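You operate a simulated robot arm through the tools that you are given. There is no shell and no other tool. Be economical: measure what you need, move in short steps, check, and stop when the job is done.

You are at the controls of a simulated two-armed robot. One attempt, no reset.

## Task
Hold the yellow control box and run the pump up from it.
Fine: vent shut first; switch off once the display stands, holding the box again; end vented to nought.

The check looks at the end state, three seconds after you hand in, the way a careful person would. Anything else that was tipped, shoved, dropped, spilled or broken makes it a failure.

## Robot
Two 7-joint arms with two-finger parallel grippers on one trunk, on a base that drives. Base frame: it is fixed to the floor where the robot stands at the start and does not move with it; the origin is under the middle of the robot, x ahead of it, y to its left, z up. Units: m, rad, N and s.
The left shoulder is at the start at [0.07, 0.133, 1.276], the right one opposite. With the tool pointing down near the work surface each hand reaches from about 0.1 to 0.64 m from the robot's upright axis, wherever it stands, measured 20 degrees to its own side. Places, roughly: black vent knob [0.5, 0, 1]; green pump switch [0.4, -0.1, 1]; pressure display [0.4, 0.1, 1]; red ball lever [0.6, 1, 1.1]; red box switch [0.3, -0.2, 1]; red relief knob [0.5, 0.7, 1.1]. Payload 1.57 kg a hand.
Tool frame (each hand has its own): the origin (TCP) lies between the finger pads and is the grasp point; the fingertips stand 0.03 m ahead of it; z points along the fingers, y is the line along which they close. The gripper opens to 0.08 m. The fingers are 0.017 m wide and 0.012 m thick; the gripper's body (0.04 by 0.082 m) begins 0.08 m behind the TCP.
Orientation is that of the tool frame in the base frame, as a unit quaternion [x, y, z, w]. With the fingers straight down and closing along the base's y, the tool's x points along the base's -x, its y along +y and its z along -z.

## Interface
- The arms move only by the tool jog_arm. It takes "left_moves", "right_moves" or both (then of equal length, played together; a hand with none holds still); each is a list of rows, each a list of 7 numbers: the turn, a rotation vector about the tool's x, y, z in rad, then the shift along the tool's x, y, z in m, then the opening in per cent of the stroke, from 0 (shut) to 100 (fully open). In form: [[ax, ay, az, tx, ty, tz, grip], ...]. A call has 1 to 10 rows; each row is the pose to reach, as a shift and turn from the pose commanded when the call began, along the tool's axes at that moment. Rows are played at 5 a second. More than 0.05 m and 0.15 rad between two rows, or a gripper value outside its range, and nothing of the call is played. Where a pose cannot be reached the arm comes as near as it can. A force on the tool above 40 N (or 10 N above the force at the start of the call, whichever is more), or a blocked arm, ends the call early, and 0.2 s more pass. Each finger travels about 0.153 m/s and halts on what it meets, pressing with about 37 N; the grip force reading is that of the motor and also rises with nothing between the fingers. The clock runs only during rows and for 0.2 s after the last one: add rows that repeat a pose to give the fingers time. It gives the time, the measured TCP pose, the force on the tool (base axes), the opening and the grip force at its end, in the units of the frame above (readings bear some noise), with the torque about the TCP (base axes, N m) and any sound that the robot's microphone picked up.
- Cameras (640 x 400 px; columns grow to the right, rows downward): "scene" is now at [0.1374, -0.0136, 1.5053]; the picture's right is [-0.15, -0.99, 0.00], its down [-0.59, 0.09, -0.80] and it looks along [0.80, -0.12, -0.59] (base axes); focal length 214 px, centre (320, 200). "left" rides on the left gripper at [0.072, 0.007, -0.122] in its tool frame; the picture's right is [-0.09, 1.00, 0.00], its down [-0.84, -0.08, -0.54] and it looks along [-0.54, -0.05, 0.84] (tool axes); focal length 238 px, centre (320, 200). "right" rides on the right gripper at [0.072, -0.007, -0.122] in its tool frame; the picture's right is [0.09, 1.00, 0.00], its down [-0.84, 0.08, -0.54] and it looks along [-0.54, 0.05, 0.84] (tool axes); focal length 238 px, centre (320, 200). There is no depth. A picture from a camera that has moved, and an enlarged one, comes with that camera's place and axes in the base frame and with its lens.
- snapshot(camera): a new picture of that camera. The clock stands still meanwhile.
- slide_trunk(by): slides the trunk up (or, below 0, down) by that many m; the arms and the scene camera ride with it, the base frame stays. It gives what a move gives, with no picture.
- base_move(legs): drives the robot by 1 to 6 legs, each [ahead, left, turn to the left] in m, m and rad, along the robot's own axes; the way and the turn of a leg run together, so that a leg with both is an arc; at most 1.5 m and 3.142 rad a leg. The arms and the cameras ride along, it lands a little off, and it stops where it bumps. It gives what a move gives.
- head_to(pan, tilt): turns the head with the scene camera to pan (to the left, within 1.501 rad either way) and tilt (down, from -0.506 to 1.204), counted from straight ahead of the robot. It gives what a move gives.
- close_up(camera, box): a new picture of the part [left, top, right, bottom] of that camera's present view, enlarged. The clock stands still meanwhile.
- sign_off(): hands the job in; it is judged then, once.

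Go step by step. Nothing tells you exact positions but the pictures and the camera data: compare them with the known pose of the tool, close in by small moves and look again before you grip or let go. The budget is 120 turns and 92 pictures, counting those below and the enlarged ones. Unless the task says otherwise, let go and move clear before handing in, and close with one line.

The tools are called as a command line: name --argument value ..., lists and objects as JSON in quotes. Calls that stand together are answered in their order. jog_arm: Moves the arms, as the interface text tells. Its arguments: {"type":"object","properties":{"left_moves":{"type":"array"},"right_moves":{"type":"array"}},"required":[]} The other tools are called the same way: slide_trunk (by) slides the trunk up or down; base_move (legs) drives the base; head_to (pan, tilt) turns the head that bears the scene camera; snapshot (camera) takes a picture; close_up (camera, box) takes an enlarged picture of a part of a camera's view; sign_off () hands the job in.

At the start:

```text
time: 0.0
left_ee_pos: [0.4435, 0.0725, 1.3502]
left_orientation: [0.0, 1.0, 0.0, 0.0]
left_ft_force: [-0.4, -0.2, -0.2]
left_ft_torque: [0.0, 0.03, 0.01]
left_grip_width: 0.08
left_grasp_force: 0.1
right_ee_pos: [0.3551, -0.2722, 1.3059]
right_orientation: [0.0, 1.0, 0.0, 0.0]
right_ft_force: [0.7, -0.1, 0.4]
right_ft_torque: [0.01, -0.02, 0.02]
right_grip_width: 0.0799
right_grasp_force: 0.0
trunk travel left (down, up): [-0.85, 0.09]
robot x, y, heading: [0.0015, 0.0005, 0.001]
head pan, tilt: [-0.15, 0.637]
```

scene: 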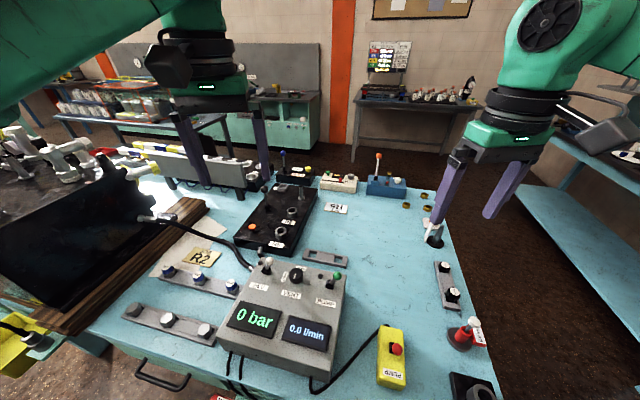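
right: 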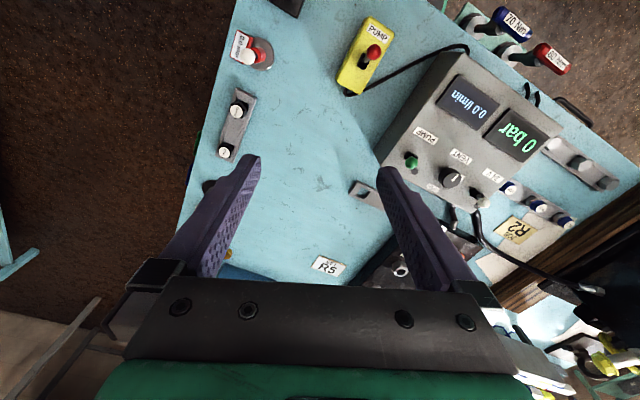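
left: 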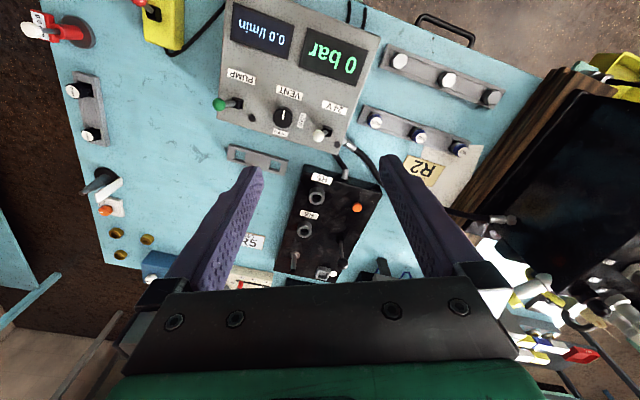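

I see a grey console with the display, the green pump toggle, the black vent knob and a white 24 V toggle, and a yellow pendant box with a red switch on the right. I'll look closer at both before moving.

close_up --camera "scene" --box '[210, 245, 370, 345]'

close_up --camera "right" --box '[320, 0, 560, 150]'

close_up --camera "left" --box '[200, 50, 360, 150]'

close_up --camera "scene" --box '[340, 310, 440, 400]'

```text
4.00 times, centred on (290, 295) of scene
camera zoom: at [0.1374, -0.0136, 1.5053], right [-0.15, -0.99, 0.0], down [-0.59, 0.09, -0.8], along [0.8, -0.12, -0.59], focal length 858 px, centre (440, -180)
```

zoom: 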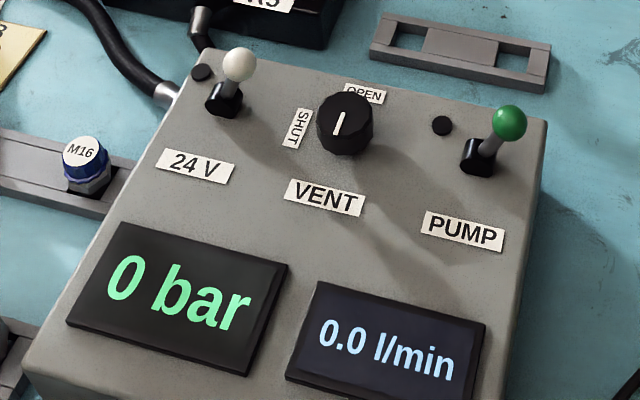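

```text
2.67 times, centred on (440, 75) of right
camera zoom: at [0.2825, -0.2791, 1.4271], right [-0.09, 1.0, 0.0], down [0.84, 0.08, 0.54], along [0.54, 0.05, -0.84], focal length 636 px, centre (0, 533)
```

zoom: 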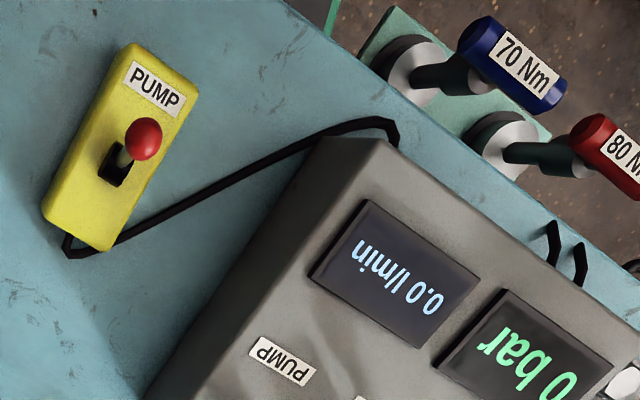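

```text
4.00 times, centred on (280, 100) of left
camera zoom: at [0.3708, 0.0795, 1.4736], right [0.09, 1.0, 0.0], down [0.84, -0.08, 0.54], along [0.54, -0.05, -0.84], focal length 953 px, centre (480, 600)
```

zoom: 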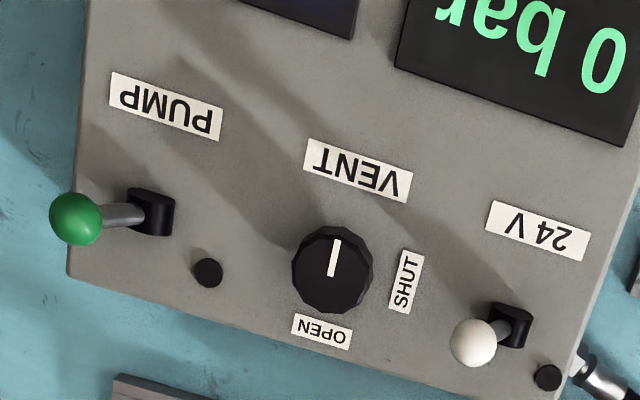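

```text
4.44 times, centred on (390, 355) of scene
camera zoom: at [0.1374, -0.0136, 1.5053], right [-0.15, -0.99, 0.0], down [-0.59, 0.09, -0.8], along [0.8, -0.12, -0.59], focal length 953 px, centre (9, -489)
```

zoom: 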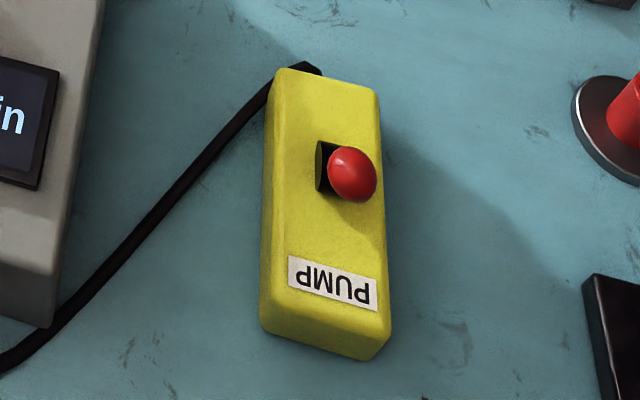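

The vent knob is about (0.469, 0, top 1.03), with a dial mark to verify; the yellow box lies about (0.30, -0.20) with its lever leaning towards the robot. I'll bring the left hand above the knob and look.

jog_arm --left_moves '[[0, 0, 0, -0.005, -0.0145, 0.038, 60], [0, 0, 0, -0.01, -0.029, 0.076, 60], [0, 0, 0, -0.015, -0.0435, 0.114, 60], [0, 0, 0, -0.02, -0.058, 0.152, 60], [0, 0, 0, -0.0255, -0.0725, 0.19, 60]]'

snapshot --camera "left"

close_up --camera "scene" --box '[210, 220, 370, 320]'

```text
time: 1.2
left_ee_pos: [0.4702, 0.0009, 1.1605]
left_orientation: [0.0, 1.0, 0.0, -0.002]
left_ft_force: [1.1, -0.6, -0.6]
left_ft_torque: [0.03, 0.03, 0.01]
left_grip_width: 0.0478
left_grasp_force: 0.1
right_ee_pos: [0.3564, -0.2721, 1.3042]
right_orientation: [0.0, 1.0, 0.0, -0.001]
right_ft_force: [0.0, -0.3, 1.1]
right_ft_torque: [0.03, 0.0, -0.03]
right_grip_width: 0.0799
right_grasp_force: 0.1
trunk travel left (down, up): [-0.85, 0.09]
robot x, y, heading: [-0.0014, 0.0013, -0.001]
head pan, tilt: [-0.15, 0.637]
```

```text
84 pictures are left
camera left: at [0.3971, 0.007, 1.2823], right [0.09, 1.0, 0.0], down [0.84, -0.08, 0.54], along [0.54, -0.05, -0.84], focal length 238 px, centre (320, 200)
```

left: 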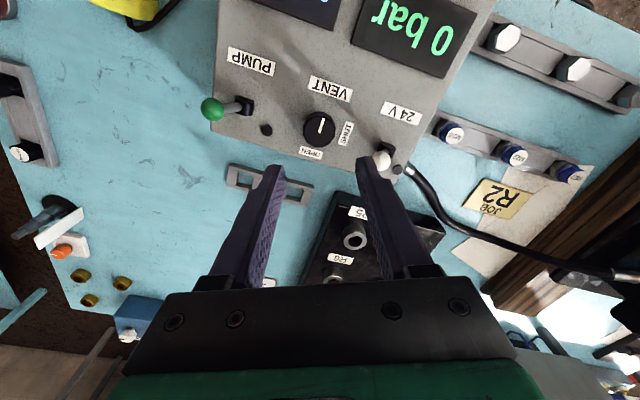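

```text
4.00 times, centred on (290, 270) of scene
camera zoom: at [0.1388, -0.0144, 1.5052], right [-0.15, -0.99, 0.0], down [-0.59, 0.09, -0.8], along [0.79, -0.12, -0.6], focal length 858 px, centre (440, -80)
```

zoom: 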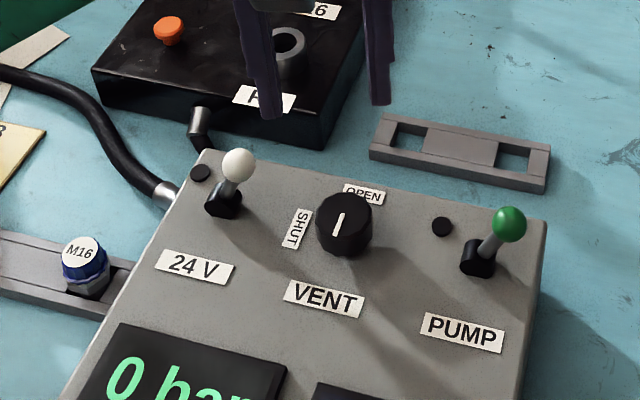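

The knob lies under the hand at about (0.467, 0). I need to see its mark.

close_up --camera "left" --box '[272, 90, 368, 165]'

```text
5.33 times, centred on (320, 128) of left
camera zoom: at [0.3971, 0.007, 1.2823], right [0.09, 1.0, 0.0], down [0.84, -0.08, 0.54], along [0.54, -0.05, -0.84], focal length 1271 px, centre (320, 587)
```

zoom: 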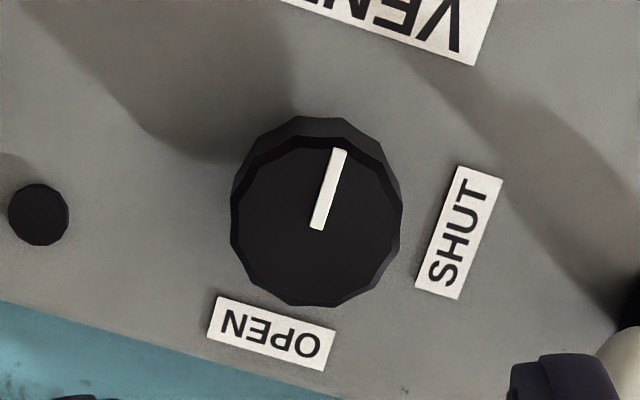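

The dial line points towards the robot, midway round from OPEN (far side), with SHUT on the left; so shutting means a clockwise quarter turn seen from above. I'll pre-turn the left hand the other way and come down around the knob.

jog_arm --left_moves '[[0, 0, -0.14, 0.003, -0.001, 0.015, 65], [0, 0, -0.28, 0.003, -0.001, 0.03, 65], [0, 0, -0.42, 0.003, -0.001, 0.045, 65], [0, 0, -0.56, 0.003, -0.001, 0.06, 65], [0, 0, -0.7, 0.003, -0.001, 0.075, 65], [0, 0, -0.785, 0.003, -0.001, 0.085, 65], [0, 0, -0.785, 0.003, -0.001, 0.085, 65]]'

snapshot --camera "left"

close_up --camera "scene" --box '[210, 220, 370, 320]'

```text
time: 2.8
left_ee_pos: [0.4645, -0.0006, 1.0767]
left_orientation: [-0.384, 0.923, 0.0, -0.001]
left_ft_force: [0.5, 0.4, -0.3]
left_ft_torque: [-0.06, -0.03, -0.01]
left_grip_width: 0.0518
left_grasp_force: 0.0
right_ee_pos: [0.3547, -0.2721, 1.3052]
right_orientation: [0.0, 1.0, 0.001, 0.0]
right_ft_force: [0.3, -0.4, 0.1]
right_ft_torque: [-0.02, -0.03, 0.01]
right_grip_width: 0.0802
right_grasp_force: 0.1
trunk travel left (down, up): [-0.85, 0.09]
robot x, y, heading: [-0.0003, -0.0012, -0.002]
head pan, tilt: [-0.15, 0.637]
```

```text
81 pictures are left
camera left: at [0.409, -0.0465, 1.1987], right [-0.64, 0.77, 0.0], down [0.65, 0.54, 0.54], along [0.42, 0.35, -0.84], focal length 238 px, centre (320, 200)
```

left: 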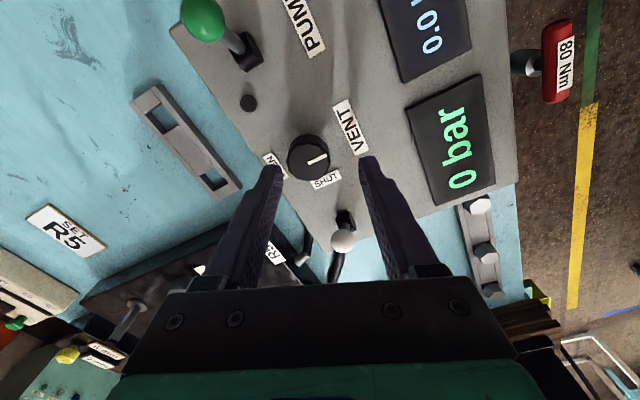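

```text
4.00 times, centred on (290, 270) of scene
camera zoom: at [0.1372, -0.0136, 1.5054], right [-0.15, -0.99, 0.0], down [-0.59, 0.09, -0.8], along [0.8, -0.12, -0.59], focal length 858 px, centre (440, -80)
```

zoom: 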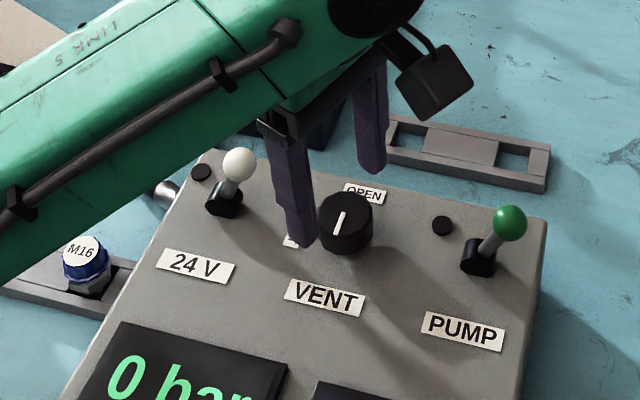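

I'll check the centring of the knob between the fingers with an enlarged view before going down.

close_up --camera "left" --box '[240, 110, 400, 210]'

```text
4.00 times, centred on (320, 160) of left
camera zoom: at [0.409, -0.0465, 1.1987], right [-0.64, 0.77, 0.0], down [0.65, 0.54, 0.54], along [0.42, 0.35, -0.84], focal length 953 px, centre (320, 360)
```

zoom: 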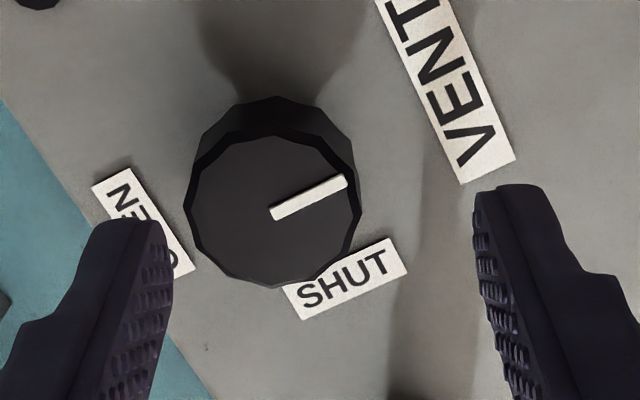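

The knob sits about 8 mm towards the tool's -y. I'll correct and come down a little.

jog_arm --left_moves '[[0, 0, 0, 0, -0.0085, 0, 70], [0, 0, 0, 0, -0.0085, 0.014, 70], [0, 0, 0, 0, -0.0085, 0.014, 70]]'

close_up --camera "left" --box '[240, 110, 400, 210]'

close_up --camera "scene" --box '[250, 230, 346, 290]'

```text
time: 3.6
left_ee_pos: [0.4722, -0.0069, 1.063]
left_orientation: [-0.383, 0.924, -0.001, -0.001]
left_ft_force: [0.1, -1.0, 0.2]
left_ft_torque: [0.0, 0.02, 0.03]
left_grip_width: 0.0562
left_grasp_force: 0.2
right_ee_pos: [0.3554, -0.2709, 1.305]
right_orientation: [0.0, 1.0, -0.001, 0.0]
right_ft_force: [0.2, 0.3, -0.2]
right_ft_torque: [0.01, 0.0, -0.03]
right_grip_width: 0.08
right_grasp_force: 0.1
trunk travel left (down, up): [-0.85, 0.09]
robot x, y, heading: [0.0016, -0.0002, 0.003]
head pan, tilt: [-0.15, 0.637]
```

```text
4.00 times, centred on (320, 160) of left
camera zoom: at [0.4153, -0.0526, 1.1844], right [-0.64, 0.77, 0.0], down [0.65, 0.54, 0.54], along [0.42, 0.35, -0.84], focal length 953 px, centre (320, 360)
```

zoom: 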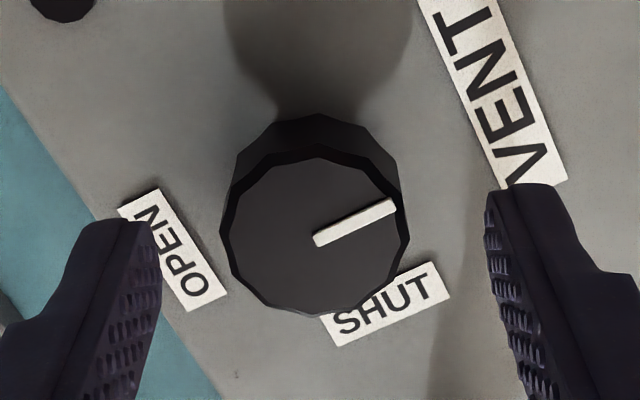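

```text
6.67 times, centred on (298, 260) of scene
camera zoom: at [0.1372, -0.0133, 1.5054], right [-0.15, -0.99, 0.0], down [-0.59, 0.09, -0.8], along [0.8, -0.12, -0.59], focal length 1430 px, centre (467, -200)
```

zoom: 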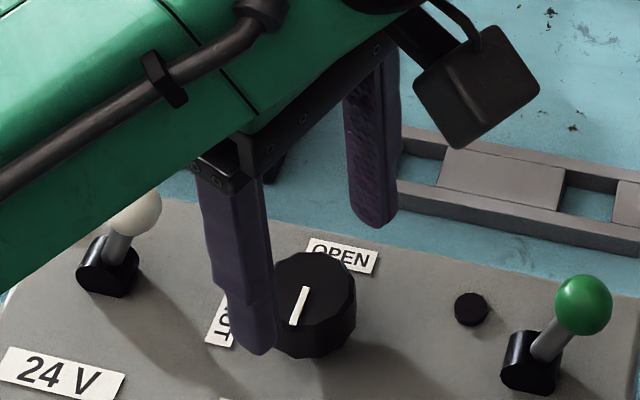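

The knob is now centred, its top at about z = 1.031. I'll go down 22 mm and close on it.

jog_arm --left_moves '[[0, 0, 0, 0, 0, 0.011, 70], [0, 0, 0, 0, 0, 0.022, 70], [0, 0, 0, 0, 0, 0.022, 30], [0, 0, 0, 0, 0, 0.022, 30]]'

close_up --camera "left" --box '[240, 110, 400, 210]'

```text
time: 4.6
left_ee_pos: [0.4721, -0.0077, 1.0409]
left_orientation: [-0.382, 0.924, 0.0, -0.001]
left_ft_force: [4.3, -2.0, 4.3]
left_ft_torque: [-0.29, 0.22, 0.05]
left_grip_width: 0.0368
left_grasp_force: 43.0
right_ee_pos: [0.3572, -0.2737, 1.3045]
right_orientation: [0.0, 1.0, 0.001, 0.0]
right_ft_force: [1.4, 0.6, 1.0]
right_ft_torque: [-0.02, 0.01, 0.02]
right_grip_width: 0.0802
right_grasp_force: 0.1
trunk travel left (down, up): [-0.85, 0.09]
robot x, y, heading: [0.0003, -0.0003, -0.002]
head pan, tilt: [-0.15, 0.637]
```

```text
4.00 times, centred on (320, 160) of left
camera zoom: at [0.4168, -0.0541, 1.1625], right [-0.64, 0.77, 0.0], down [0.65, 0.54, 0.54], along [0.42, 0.35, -0.84], focal length 953 px, centre (320, 360)
```

zoom: 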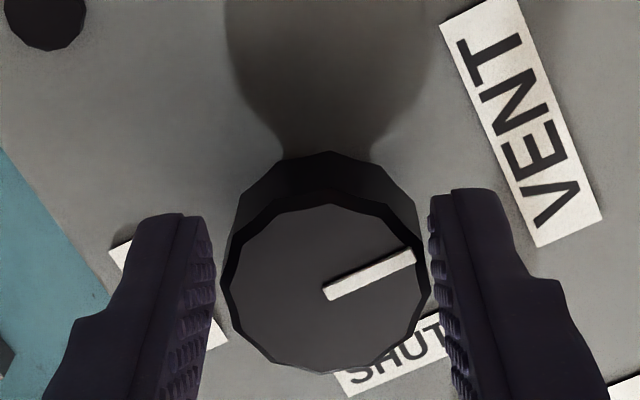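

The knob is gripped at 37 mm. Now I'll turn it clockwise in part and read the torque.

jog_arm --left_moves '[[0, 0, 0.13, 0, 0, 0.022, 30], [0, 0, 0.26, 0, 0, 0.022, 30], [0, 0, 0.39, 0, 0, 0.022, 30]]'

close_up --camera "left" --box '[240, 110, 400, 210]'

```text
time: 5.4
left_ee_pos: [0.4633, -0.0071, 1.019]
left_orientation: [-0.194, 0.981, 0.001, -0.001]
left_ft_force: [-24.6, -9.2, -0.1]
left_ft_torque: [0.15, 0.78, 0.13]
left_grip_width: 0.0321
left_grasp_force: 29.0
right_ee_pos: [0.3467, -0.2735, 1.3074]
right_orientation: [0.0, 1.0, -0.001, 0.004]
right_ft_force: [0.9, -0.3, 0.8]
right_ft_torque: [-0.03, -0.01, -0.01]
right_grip_width: 0.0802
right_grasp_force: 0.0
trunk travel left (down, up): [-0.85, 0.09]
robot x, y, heading: [-0.0013, -0.0035, -0.0]
head pan, tilt: [-0.15, 0.637]
```

```text
4.00 times, centred on (320, 160) of left
camera zoom: at [0.394, -0.0294, 1.1407], right [-0.29, 0.96, 0.0], down [0.81, 0.25, 0.54], along [0.52, 0.16, -0.84], focal length 953 px, centre (320, 360)
```

zoom: 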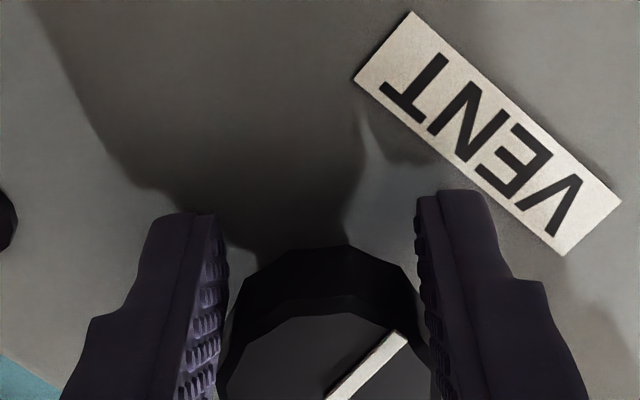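

My last call carried an extra 22 mm of descent by mistake, and the fingers slid off centre round the knob, which didn't turn. I'll open, lift and re-centre.

jog_arm --left_moves '[[0, 0, 0, 0, 0, 0, 70], [0, 0, 0, 0, 0, 0, 70], [0, 0, 0, 0, 0, -0.02, 70], [0, 0, 0, 0, 0, -0.042, 70], [0, 0, 0, 0, 0, -0.042, 70]]'

snapshot --camera "left"

snapshot --camera "scene"

```text
time: 6.6
left_ee_pos: [0.4715, -0.0066, 1.0604]
left_orientation: [-0.196, 0.981, 0.0, 0.001]
left_ft_force: [-0.1, -0.5, 0.4]
left_ft_torque: [-0.03, 0.0, 0.04]
left_grip_width: 0.0559
left_grasp_force: 0.0
right_ee_pos: [0.3534, -0.273, 1.3063]
right_orientation: [0.0, 1.0, 0.001, 0.0]
right_ft_force: [0.4, -0.6, -0.2]
right_ft_torque: [0.0, 0.01, 0.02]
right_grip_width: 0.0801
right_grasp_force: 0.1
trunk travel left (down, up): [-0.85, 0.09]
robot x, y, heading: [0.0033, -0.0002, -0.0]
head pan, tilt: [-0.15, 0.637]
```

```text
74 pictures are left
camera left: at [0.4021, -0.0291, 1.1827], right [-0.3, 0.95, 0.0], down [0.8, 0.25, 0.54], along [0.52, 0.16, -0.84], focal length 238 px, centre (320, 200)
```

left: 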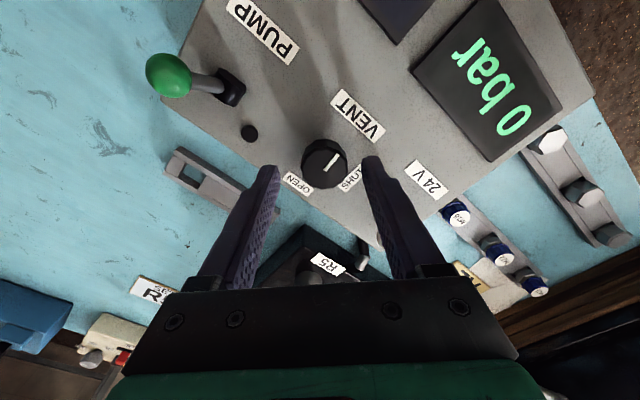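

```text
73 pictures are left
camera scene: at [0.1366, -0.0135, 1.5054], right [-0.15, -0.99, 0.0], down [-0.59, 0.09, -0.8], along [0.8, -0.12, -0.59], focal length 214 px, centre (320, 200)
```

scene: 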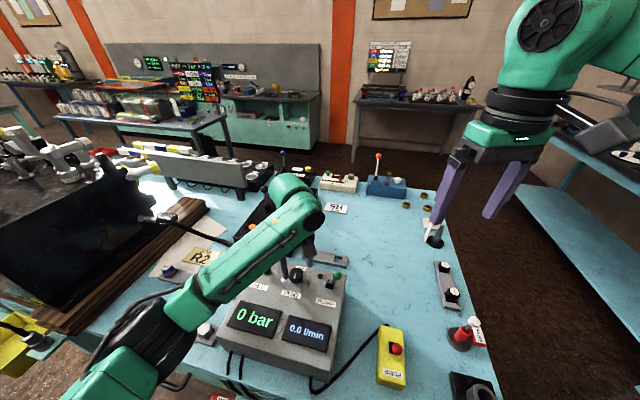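

close_up --camera "left" --box '[240, 110, 400, 210]'

```text
4.00 times, centred on (320, 160) of left
camera zoom: at [0.4021, -0.0291, 1.1827], right [-0.3, 0.95, 0.0], down [0.8, 0.25, 0.54], along [0.52, 0.16, -0.84], focal length 953 px, centre (320, 360)
```

zoom: 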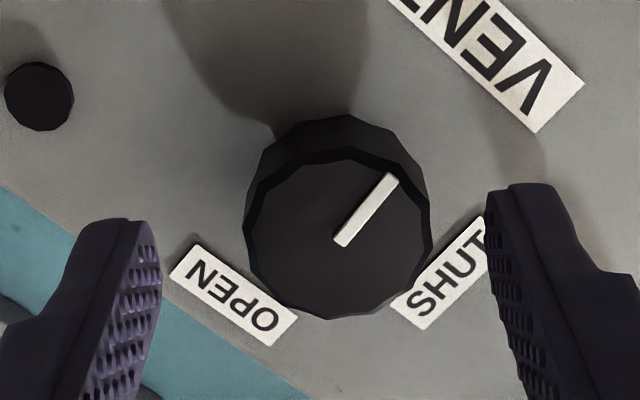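

The knob's mark is unmoved. I'll centre 3 mm, go down 22 mm, grip and turn clockwise without further descent.

jog_arm --left_moves '[[0, 0, 0, 0, 0.003, 0.012, 70], [0, 0, 0, 0, 0.003, 0.025, 70], [0, 0, 0, 0, 0.003, 0.025, 20], [0, 0, 0, 0, 0.003, 0.025, 20], [0, 0, 0.13, 0, 0.003, 0.025, 20], [0, 0, 0.26, 0, 0.003, 0.025, 20], [0, 0, 0.39, 0, 0.003, 0.025, 20]]'

close_up --camera "left" --box '[240, 110, 400, 210]'

```text
time: 8.2
left_ee_pos: [0.4668, -0.0016, 1.035]
left_orientation: [-0.003, 1.0, 0.0, -0.002]
left_ft_force: [-16.2, 6.5, -10.3]
left_ft_torque: [-0.08, 0.29, 0.74]
left_grip_width: 0.036
left_grasp_force: 42.8
right_ee_pos: [0.3511, -0.2697, 1.3073]
right_orientation: [-0.001, 1.0, -0.001, 0.002]
right_ft_force: [0.5, -0.9, 0.2]
right_ft_torque: [0.04, 0.0, 0.0]
right_grip_width: 0.08
right_grasp_force: 0.1
trunk travel left (down, up): [-0.85, 0.09]
robot x, y, heading: [-0.0014, 0.0018, -0.005]
head pan, tilt: [-0.15, 0.637]
```

```text
4.00 times, centred on (320, 160) of left
camera zoom: at [0.3945, 0.0046, 1.1574], right [0.09, 1.0, 0.0], down [0.84, -0.07, 0.54], along [0.54, -0.05, -0.84], focal length 953 px, centre (320, 360)
```

zoom: 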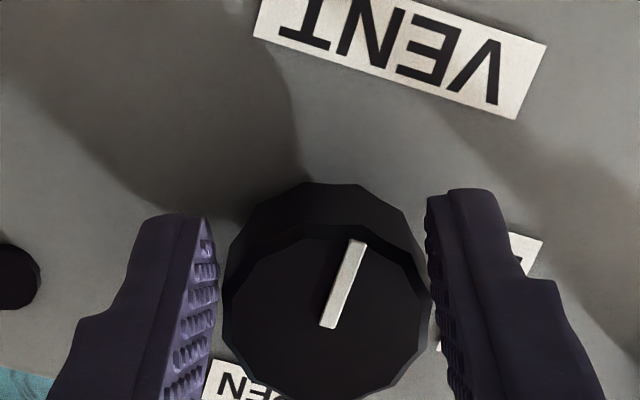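

Clockwise it's blocked (0.74 N m against me), so it seems to be at that end stop. I'll relieve the grip and try the other way gently.

jog_arm --left_moves '[[0, 0, 0, 0, 0, 0, 70], [0, 0, 0, 0, 0, 0, 70], [0, 0, 0, 0, 0, 0, 20], [0, 0, 0, 0, 0, 0, 20], [0, 0, -0.13, 0, 0, 0, 20], [0, 0, -0.26, 0, 0, 0, 20], [0, 0, -0.39, 0, 0, 0, 20]]'

close_up --camera "left" --box '[240, 110, 400, 210]'

```text
time: 9.8
left_ee_pos: [0.4719, -0.004, 1.0366]
left_orientation: [-0.198, 0.98, -0.001, -0.001]
left_ft_force: [6.2, 1.8, 3.0]
left_ft_torque: [0.53, -0.91, 0.02]
left_grip_width: 0.037
left_grasp_force: 42.7
right_ee_pos: [0.3552, -0.2724, 1.3062]
right_orientation: [-0.001, 1.0, 0.0, 0.001]
right_ft_force: [0.3, -0.4, -0.6]
right_ft_torque: [0.0, -0.02, 0.01]
right_grip_width: 0.0799
right_grasp_force: 0.1
trunk travel left (down, up): [-0.85, 0.09]
robot x, y, heading: [0.0001, 0.0015, -0.003]
head pan, tilt: [-0.15, 0.637]
```

```text
4.00 times, centred on (320, 160) of left
camera zoom: at [0.4021, -0.026, 1.1579], right [-0.3, 0.95, 0.0], down [0.8, 0.25, 0.54], along [0.52, 0.16, -0.84], focal length 953 px, centre (320, 360)
```

zoom: 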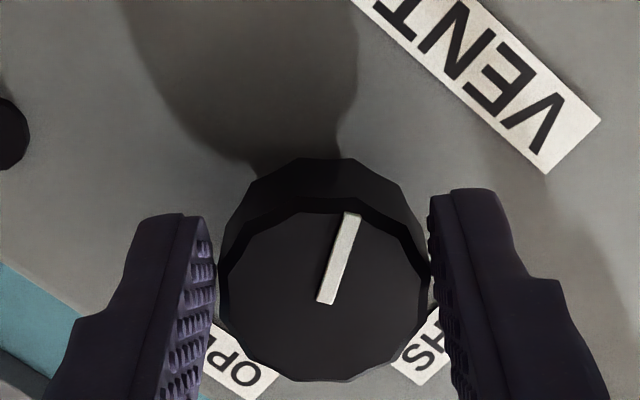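

It turns freely anticlockwise. I'll carry on in small steps and watch the torque.

jog_arm --left_moves '[[0, 0, -0.13, 0, 0, 0, 20], [0, 0, -0.26, 0, 0, 0, 20], [0, 0, -0.39, 0, 0, 0, 20], [0, 0, -0.52, 0, 0, 0, 20], [0, 0, -0.65, 0, 0, 0, 20], [0, 0, -0.78, 0, 0, 0, 20]]'

close_up --camera "left" --box '[240, 110, 400, 210]'

```text
time: 11.2
left_ee_pos: [0.4766, -0.0072, 1.0361]
left_orientation: [-0.555, 0.832, -0.002, 0.0]
left_ft_force: [26.9, -13.3, 21.5]
left_ft_torque: [-0.35, -0.44, -0.25]
left_grip_width: 0.0369
left_grasp_force: 43.5
right_ee_pos: [0.3592, -0.2769, 1.3026]
right_orientation: [0.0, 1.0, 0.002, -0.002]
right_ft_force: [-0.8, 0.9, 0.2]
right_ft_torque: [0.01, 0.01, 0.03]
right_grip_width: 0.0801
right_grasp_force: 0.1
trunk travel left (down, up): [-0.85, 0.09]
robot x, y, heading: [0.0019, 0.0008, -0.0]
head pan, tilt: [-0.15, 0.637]
```

```text
4.00 times, centred on (320, 160) of left
camera zoom: at [0.4413, -0.0725, 1.1579], right [-0.88, 0.47, 0.0], down [0.39, 0.75, 0.54], along [0.25, 0.48, -0.84], focal length 953 px, centre (320, 360)
```

zoom: 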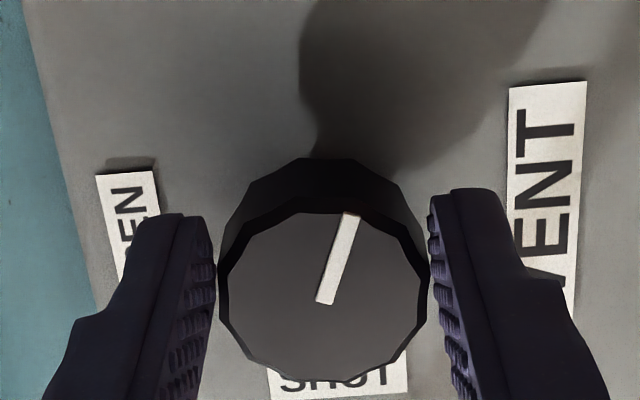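

It has turned about 70°. I'll relieve the sideways load by re-gripping, then continue to the stop.

jog_arm --left_moves '[[0, 0, 0, 0, 0, 0, 65], [0, 0, 0, 0, 0, 0, 65], [0, 0, 0, 0, 0, 0, 20], [0, 0, 0, 0, 0, 0, 20], [0, 0, -0.12, 0, 0, 0, 20], [0, 0, -0.24, 0, 0, 0, 20], [0, 0, -0.36, 0, 0, 0, 20]]'

close_up --camera "left" --box '[240, 110, 400, 210]'

```text
time: 12.8
left_ee_pos: [0.4791, -0.007, 1.034]
left_orientation: [-0.695, 0.719, -0.001, -0.001]
left_ft_force: [33.8, -9.7, 11.1]
left_ft_torque: [-0.22, -0.93, -0.99]
left_grip_width: 0.037
left_grasp_force: 43.0
right_ee_pos: [0.3634, -0.2759, 1.3025]
right_orientation: [0.0, 1.0, 0.0, -0.004]
right_ft_force: [-0.6, -0.4, 0.3]
right_ft_torque: [0.01, 0.03, -0.01]
right_grip_width: 0.0801
right_grasp_force: 0.3
trunk travel left (down, up): [-0.85, 0.09]
robot x, y, heading: [0.0045, -0.0038, 0.002]
head pan, tilt: [-0.15, 0.637]
```

```text
4.00 times, centred on (320, 160) of left
camera zoom: at [0.4693, -0.079, 1.1559], right [-0.99, 0.12, 0.0], down [0.11, 0.84, 0.54], along [0.07, 0.54, -0.84], focal length 953 px, centre (320, 360)
```

zoom: 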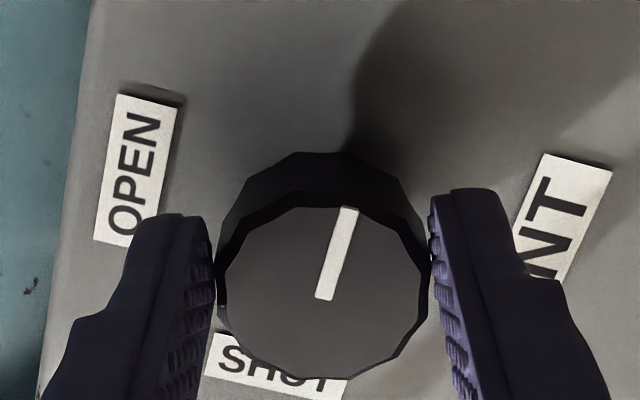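

A firm stop (about 1 N m) after a quarter turn anticlockwise: the vent is at its other end, presumably shut. Next I'll release and lift the left hand, while the right hand moves above the near end of the yellow box, yawed to suit it.

jog_arm --left_moves '[[0, 0, 0, 0, 0, 0, 70], [0, 0, 0, 0, 0, 0, 70], [0, 0, 0, 0, 0, -0.03, 70], [0, 0, 0, 0, 0, -0.06, 70], [0, 0, 0, 0, 0, -0.09, 70], [0, 0, 0, 0, 0, -0.12, 70], [0, 0, 0, 0, 0, -0.12, 70]]' --right_moves '[[0, 0, 0.057, 0.014, 0.013, 0.029, 100], [0, 0, 0.114, 0.028, 0.026, 0.058, 100], [0, 0, 0.171, 0.042, 0.039, 0.087, 100], [0, 0, 0.228, 0.056, 0.052, 0.116, 100], [0, 0, 0.285, 0.07, 0.065, 0.145, 100], [0, 0, 0.342, 0.084, 0.078, 0.174, 100], [0, 0, 0.4, 0.098, 0.092, 0.2, 100]]'

snapshot --camera "right"

snapshot --camera "scene"

close_up --camera "left" --box '[240, 80, 400, 180]'

```text
time: 14.4
left_ee_pos: [0.4713, -0.0025, 1.1557]
left_orientation: [-0.694, 0.72, 0.0, -0.002]
left_ft_force: [-0.3, -0.5, 0.0]
left_ft_torque: [0.0, -0.03, 0.01]
left_grip_width: 0.0562
left_grasp_force: 0.1
right_ee_pos: [0.2563, -0.1802, 1.1052]
right_orientation: [0.199, 0.98, -0.001, 0.0]
right_ft_force: [0.7, -0.3, -0.1]
right_ft_torque: [0.02, 0.02, -0.04]
right_grip_width: 0.08
right_grasp_force: 0.0
trunk travel left (down, up): [-0.85, 0.09]
robot x, y, heading: [0.0008, -0.0006, 0.0]
head pan, tilt: [-0.15, 0.637]
```

```text
67 pictures are left
camera right: at [0.1874, -0.1565, 1.2266], right [0.3, 0.95, 0.0], down [0.8, -0.26, 0.54], along [0.52, -0.17, -0.84], focal length 238 px, centre (320, 200)
```

right: 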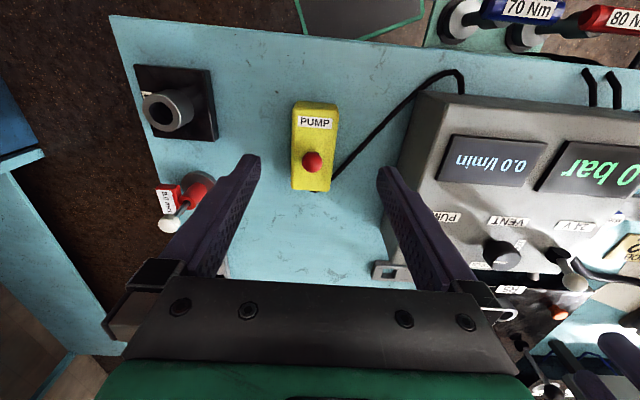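

```text
66 pictures are left
camera scene: at [0.1377, -0.0125, 1.5053], right [-0.15, -0.99, 0.0], down [-0.59, 0.09, -0.8], along [0.8, -0.12, -0.59], focal length 214 px, centre (320, 200)
```

scene: 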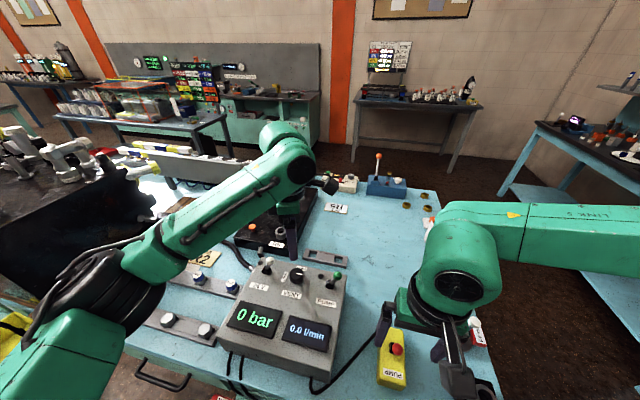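

```text
4.00 times, centred on (320, 130) of left
camera zoom: at [0.4612, -0.074, 1.278], right [-0.99, 0.13, 0.0], down [0.11, 0.83, 0.54], along [0.07, 0.54, -0.84], focal length 953 px, centre (320, 480)
```

zoom: 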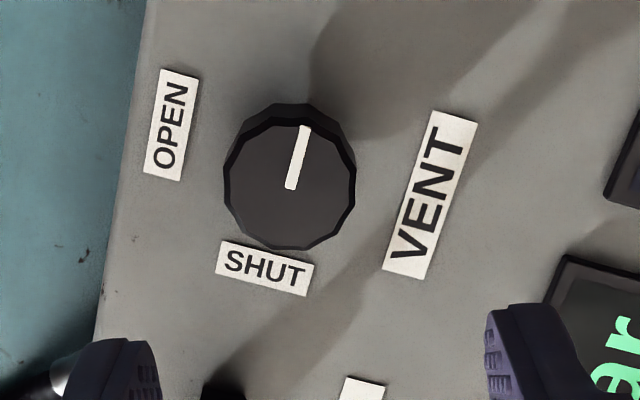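

The box's centre line passes about (0.256, -0.184), yaw matches. I'll tilt the right hand back (to leave room for the left at the lever) and look again.

jog_arm --right_moves '[[0, -0.13, 0, 0, -0.0035, 0.01, 100], [0, -0.26, 0, 0, -0.0035, 0.02, 100], [0, -0.39, 0, 0, -0.0035, 0.035, 100], [0, -0.5, 0, 0, -0.0035, 0.05, 100], [0, -0.5, 0, 0, -0.0035, 0.05, 100]]'

snapshot --camera "right"

snapshot --camera "scene"

```text
time: 15.6
left_ee_pos: [0.473, -0.0057, 1.1553]
left_orientation: [-0.695, 0.719, 0.001, 0.0]
left_ft_force: [0.0, 0.2, -0.9]
left_ft_torque: [0.01, -0.01, -0.03]
left_grip_width: 0.0561
left_grasp_force: 0.1
right_ee_pos: [0.3193, -0.1808, 1.079]
right_orientation: [0.194, 0.955, -0.045, 0.221]
right_ft_force: [-0.1, -0.6, 0.2]
right_ft_torque: [0.03, 0.0, -0.02]
right_grip_width: 0.0799
right_grasp_force: 0.0
right hand out of reach, approached as far as the arm can: row 1, 2, 3, 4, 5
trunk travel left (down, up): [-0.85, 0.09]
robot x, y, heading: [-0.0012, -0.0007, 0.003]
head pan, tilt: [-0.15, 0.637]
```

```text
64 pictures are left
camera right: at [0.2069, -0.1403, 1.1569], right [0.31, 0.95, -0.04], down [0.5, -0.13, 0.85], along [0.81, -0.29, -0.52], focal length 238 px, centre (320, 200)
```

right: 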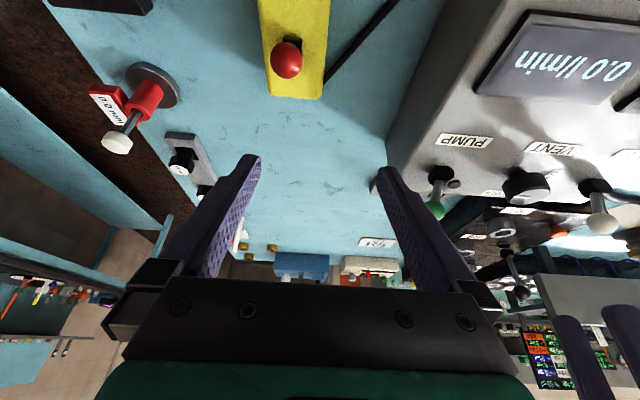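

```text
63 pictures are left
camera scene: at [0.1383, -0.0158, 1.5052], right [-0.15, -0.99, 0.0], down [-0.59, 0.09, -0.8], along [0.79, -0.12, -0.6], focal length 214 px, centre (320, 200)
```

scene: 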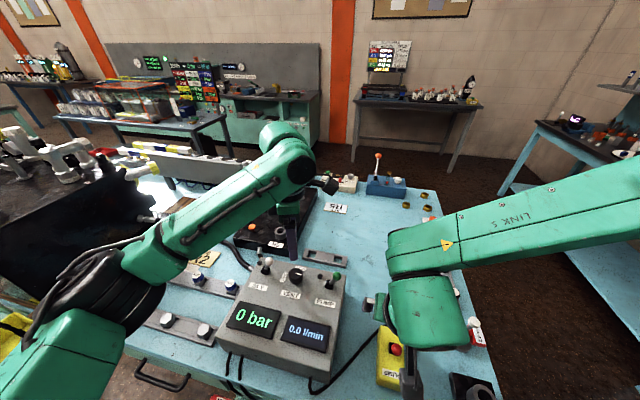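

With the robot this close, the tilted right hand can't reach. I'll back the base off by 0.12 m (both hands are clear above everything).

base_move --legs '[[-0.12, 0, 0]]'

```text
time: 16.8
left_ee_pos: [0.3548, -0.0042, 1.1553]
left_orientation: [-0.695, 0.719, 0.001, -0.002]
left_ft_force: [0.2, 0.2, 0.2]
left_ft_torque: [0.0, 0.01, 0.0]
left_grip_width: 0.0561
left_grasp_force: 0.0
right_ee_pos: [0.2004, -0.1788, 1.0788]
right_orientation: [0.193, 0.955, -0.044, 0.22]
right_ft_force: [0.3, 0.1, -0.3]
right_ft_torque: [0.03, 0.02, 0.0]
right_grip_width: 0.0801
right_grasp_force: 0.0
trunk travel left (down, up): [-0.85, 0.09]
robot x, y, heading: [-0.121, 0.0012, 0.001]
head pan, tilt: [-0.15, 0.637]
```

jog_arm --right_moves '[[0, 0, 0, 0, 0, 0, 100], [0, 0, 0, 0, 0, 0, 100]]'

```text
time: 17.4
left_ee_pos: [0.3522, -0.0025, 1.1547]
left_orientation: [-0.695, 0.719, 0.0, -0.002]
left_ft_force: [0.5, 0.6, 0.5]
left_ft_torque: [-0.01, 0.06, 0.02]
left_grip_width: 0.0563
left_grasp_force: 0.1
right_ee_pos: [0.1979, -0.1778, 1.0791]
right_orientation: [0.194, 0.955, -0.044, 0.221]
right_ft_force: [0.7, -0.3, -0.5]
right_ft_torque: [-0.02, 0.01, 0.02]
right_grip_width: 0.0799
right_grasp_force: 0.0
trunk travel left (down, up): [-0.85, 0.09]
robot x, y, heading: [-0.1193, 0.0006, -0.005]
head pan, tilt: [-0.15, 0.637]
```

Now the right hand can go on. I'll move it to a hover about 6 cm short of the grasp along its tool axis and look.

jog_arm --right_moves '[[0, -0.02, 0, 0.004, 0.006, 0.03, 100], [0, -0.045, 0, 0.008, 0.012, 0.06, 100], [0, -0.045, 0, 0.0107, 0.017, 0.089, 100], [0, -0.045, 0, 0.0107, 0.017, 0.089, 100]]'

snapshot --camera "right"

snapshot --camera "scene"

```text
time: 18.4
left_ee_pos: [0.3513, -0.0039, 1.1569]
left_orientation: [-0.695, 0.719, 0.0, 0.0]
left_ft_force: [0.1, 0.8, 0.4]
left_ft_torque: [0.0, 0.03, 0.03]
left_grip_width: 0.056
left_grasp_force: 0.1
right_ee_pos: [0.2316, -0.1734, 0.9951]
right_orientation: [0.192, 0.949, -0.049, 0.244]
right_ft_force: [-0.1, 0.0, 0.8]
right_ft_torque: [0.01, 0.03, 0.01]
right_grip_width: 0.0798
right_grasp_force: 0.0
trunk travel left (down, up): [-0.85, 0.09]
robot x, y, heading: [-0.1188, -0.0004, -0.001]
head pan, tilt: [-0.15, 0.637]
```

```text
62 pictures are left
camera right: at [0.1175, -0.1328, 1.0676], right [0.31, 0.95, -0.04], down [0.47, -0.11, 0.88], along [0.83, -0.3, -0.48], focal length 238 px, centre (320, 200)
```

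right: 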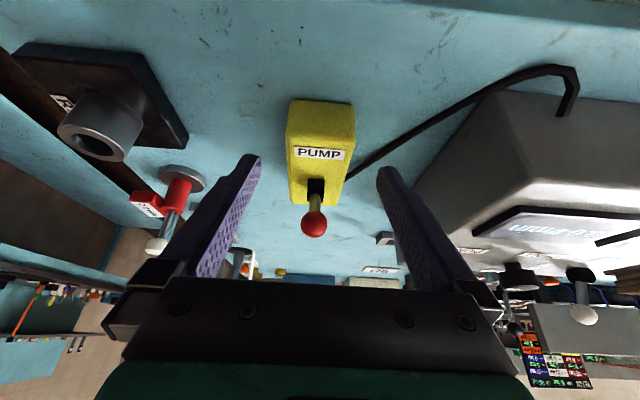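

```text
61 pictures are left
camera scene: at [0.0171, -0.0131, 1.5054], right [-0.15, -0.99, 0.0], down [-0.59, 0.09, -0.8], along [0.8, -0.12, -0.59], focal length 214 px, centre (320, 200)
```

scene: 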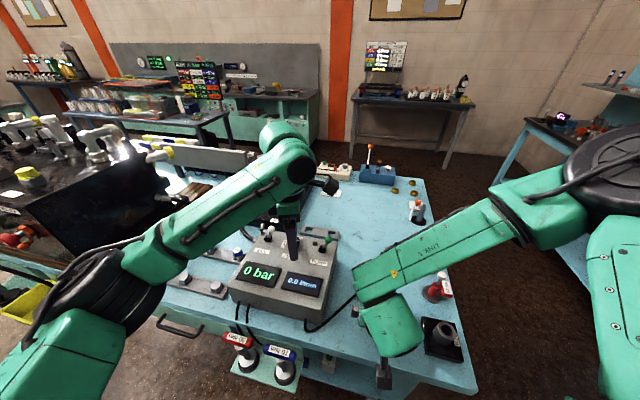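

The box's near end is at about (0.242, -0.18), top z 0.951, centred between the fingers. I'll advance 6 cm and close on it.

jog_arm --right_moves '[[0, 0, 0, 0, 0, 0.02, 100], [0, 0, 0, 0, 0, 0.04, 100], [0, 0, 0, 0, 0, 0.06, 100], [0, 0, 0, 0, 0, 0.06, 100], [0, 0, 0, 0, 0, 0.06, 75], [0, 0, 0, 0, 0, 0.06, 50], [0, 0, 0, 0, 0, 0.06, 50]]'

snapshot --camera "right"

```text
time: 20.0
left_ee_pos: [0.3511, -0.0029, 1.1562]
left_orientation: [-0.695, 0.719, 0.0, -0.002]
left_ft_force: [-0.1, 0.3, 0.0]
left_ft_torque: [0.02, -0.01, 0.01]
left_grip_width: 0.0559
left_grasp_force: 0.0
right_ee_pos: [0.2603, -0.1844, 0.9428]
right_orientation: [0.192, 0.949, -0.049, 0.243]
right_ft_force: [-0.4, 0.4, -0.7]
right_ft_torque: [-0.03, -0.04, 0.02]
right_grip_width: 0.0542
right_grasp_force: 36.9
trunk travel left (down, up): [-0.85, 0.09]
robot x, y, heading: [-0.1164, 0.0006, 0.002]
head pan, tilt: [-0.15, 0.637]
```

```text
60 pictures are left
camera right: at [0.1441, -0.1437, 1.0154], right [0.31, 0.95, -0.04], down [0.47, -0.11, 0.88], along [0.83, -0.3, -0.48], focal length 238 px, centre (320, 200)
```

right: 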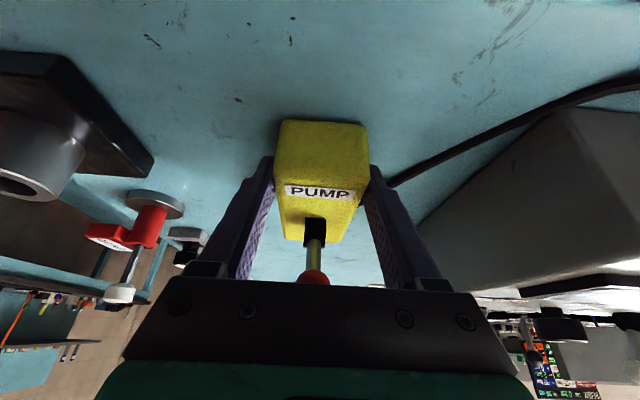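

The box is held by the right hand (54 mm). Now I'll swing the left hand, tilted in from the left, to a staging place above the red lever.

jog_arm --left_moves '[[-0.0155, 0.093, 0.039, 0.017, 0.005, 0.0, 60], [-0.031, 0.186, 0.0786, 0.034, 0.01, 0.005, 60], [-0.0465, 0.279, 0.118, 0.051, 0.015, 0.015, 60], [-0.062, 0.3715, 0.1573, 0.068, 0.02, 0.025, 60], [-0.0775, 0.464, 0.197, 0.085, 0.025, 0.035, 60], [-0.093, 0.557, 0.236, 0.102, 0.03, 0.045, 60], [-0.1085, 0.65, 0.275, 0.119, 0.035, 0.055, 60], [-0.124, 0.743, 0.3146, 0.1355, 0.04, 0.065, 60], [-0.124, 0.743, 0.3146, 0.1355, 0.04, 0.065, 60]]'

snapshot --camera "left"

snapshot --camera "scene"

snapshot --camera "right"

```text
time: 22.0
left_ee_pos: [0.3061, -0.1381, 1.0909]
left_orientation: [-0.527, 0.767, -0.207, -0.303]
left_ft_force: [-0.4, -0.6, 0.2]
left_ft_torque: [-0.01, 0.02, -0.01]
left_grip_width: 0.0479
left_grasp_force: 0.1
right_ee_pos: [0.2593, -0.1852, 0.9426]
right_orientation: [0.193, 0.949, -0.05, 0.243]
right_ft_force: [0.2, -0.4, 0.4]
right_ft_torque: [0.01, -0.02, -0.04]
right_grip_width: 0.0545
right_grasp_force: 37.2
trunk travel left (down, up): [-0.85, 0.09]
robot x, y, heading: [-0.1232, 0.002, 0.003]
head pan, tilt: [-0.15, 0.637]
```

```text
59 pictures are left
camera left: at [0.3107, -0.1065, 1.2285], right [-0.91, 0.42, -0.06], down [0.42, 0.89, -0.18], along [-0.02, -0.19, -0.98], focal length 238 px, centre (320, 200)
```

left: 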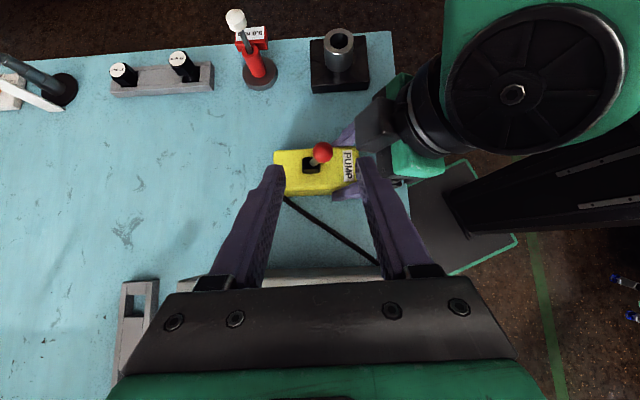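

```text
58 pictures are left
camera scene: at [0.0177, -0.0136, 1.5053], right [-0.15, -0.99, 0.0], down [-0.59, 0.09, -0.8], along [0.8, -0.12, -0.59], focal length 214 px, centre (320, 200)
```

scene: 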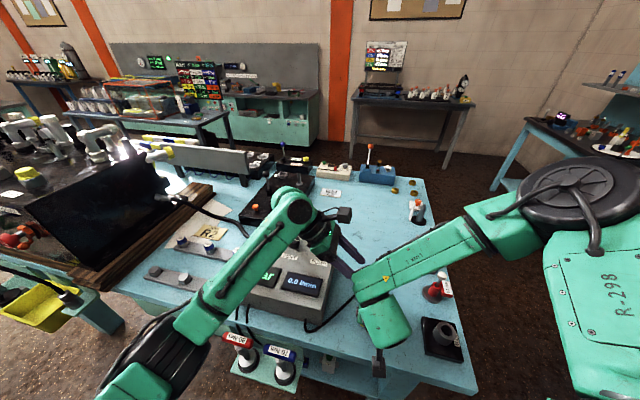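

```text
57 pictures are left
camera right: at [0.1442, -0.1438, 1.0154], right [0.31, 0.95, -0.04], down [0.47, -0.11, 0.88], along [0.83, -0.3, -0.48], focal length 238 px, centre (320, 200)
```

right: 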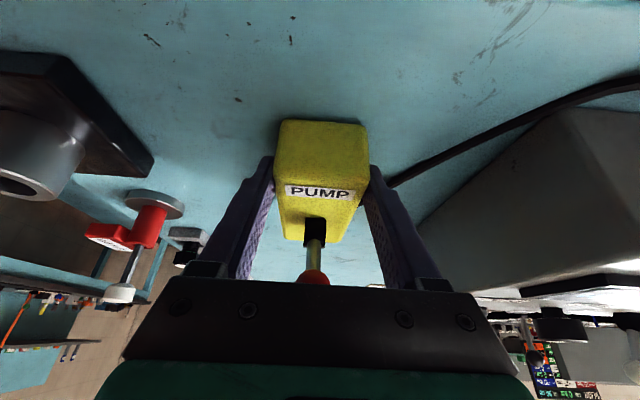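

The left view confirms the ball at (0.283, -0.197, 0.996), centred between the left fingers' planes. I'll bring the left hand in along its axis, stopping 2 cm short to check.

jog_arm --left_moves '[[0, 0, 0, -0.0184, 0, 0.02, 52], [0, 0, 0, -0.0184, 0, 0.045, 52], [0, 0, 0, -0.0184, 0, 0.07, 52], [0, 0, 0, -0.0184, 0, 0.07, 52]]'

close_up --camera "left" --box '[220, 90, 420, 215]'

snapshot --camera "right"

```text
time: 23.0
left_ee_pos: [0.2951, -0.1695, 1.0269]
left_orientation: [-0.528, 0.765, -0.209, -0.302]
left_ft_force: [-0.2, 0.2, -0.7]
left_ft_torque: [-0.01, 0.0, -0.03]
left_grip_width: 0.0417
left_grasp_force: 0.1
right_ee_pos: [0.259, -0.1854, 0.9433]
right_orientation: [0.193, 0.949, -0.05, 0.243]
right_ft_force: [0.0, 0.1, 1.2]
right_ft_torque: [-0.03, -0.02, -0.03]
right_grip_width: 0.0543
right_grasp_force: 36.8
trunk travel left (down, up): [-0.85, 0.09]
robot x, y, heading: [-0.119, -0.0004, -0.004]
head pan, tilt: [-0.15, 0.637]
```

```text
3.20 times, centred on (320, 152) of left
camera zoom: at [0.298, -0.1383, 1.1648], right [-0.91, 0.42, -0.06], down [0.42, 0.89, -0.18], along [-0.02, -0.19, -0.98], focal length 763 px, centre (320, 352)
```

zoom: 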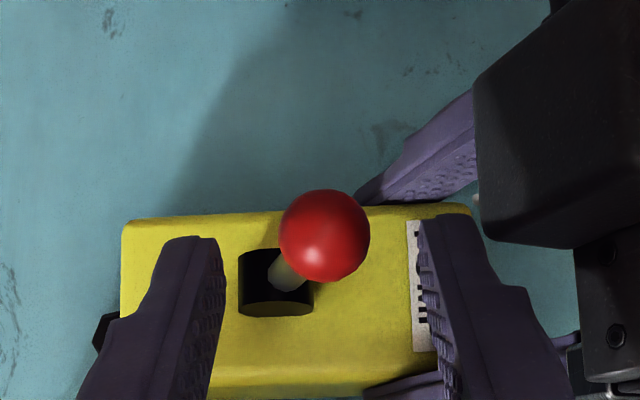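

```text
55 pictures are left
camera right: at [0.1443, -0.1436, 1.0154], right [0.31, 0.95, -0.04], down [0.47, -0.11, 0.88], along [0.83, -0.3, -0.48], focal length 238 px, centre (320, 200)
```

right: 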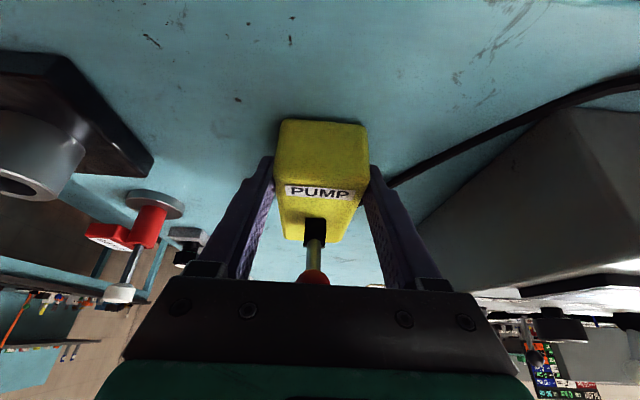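

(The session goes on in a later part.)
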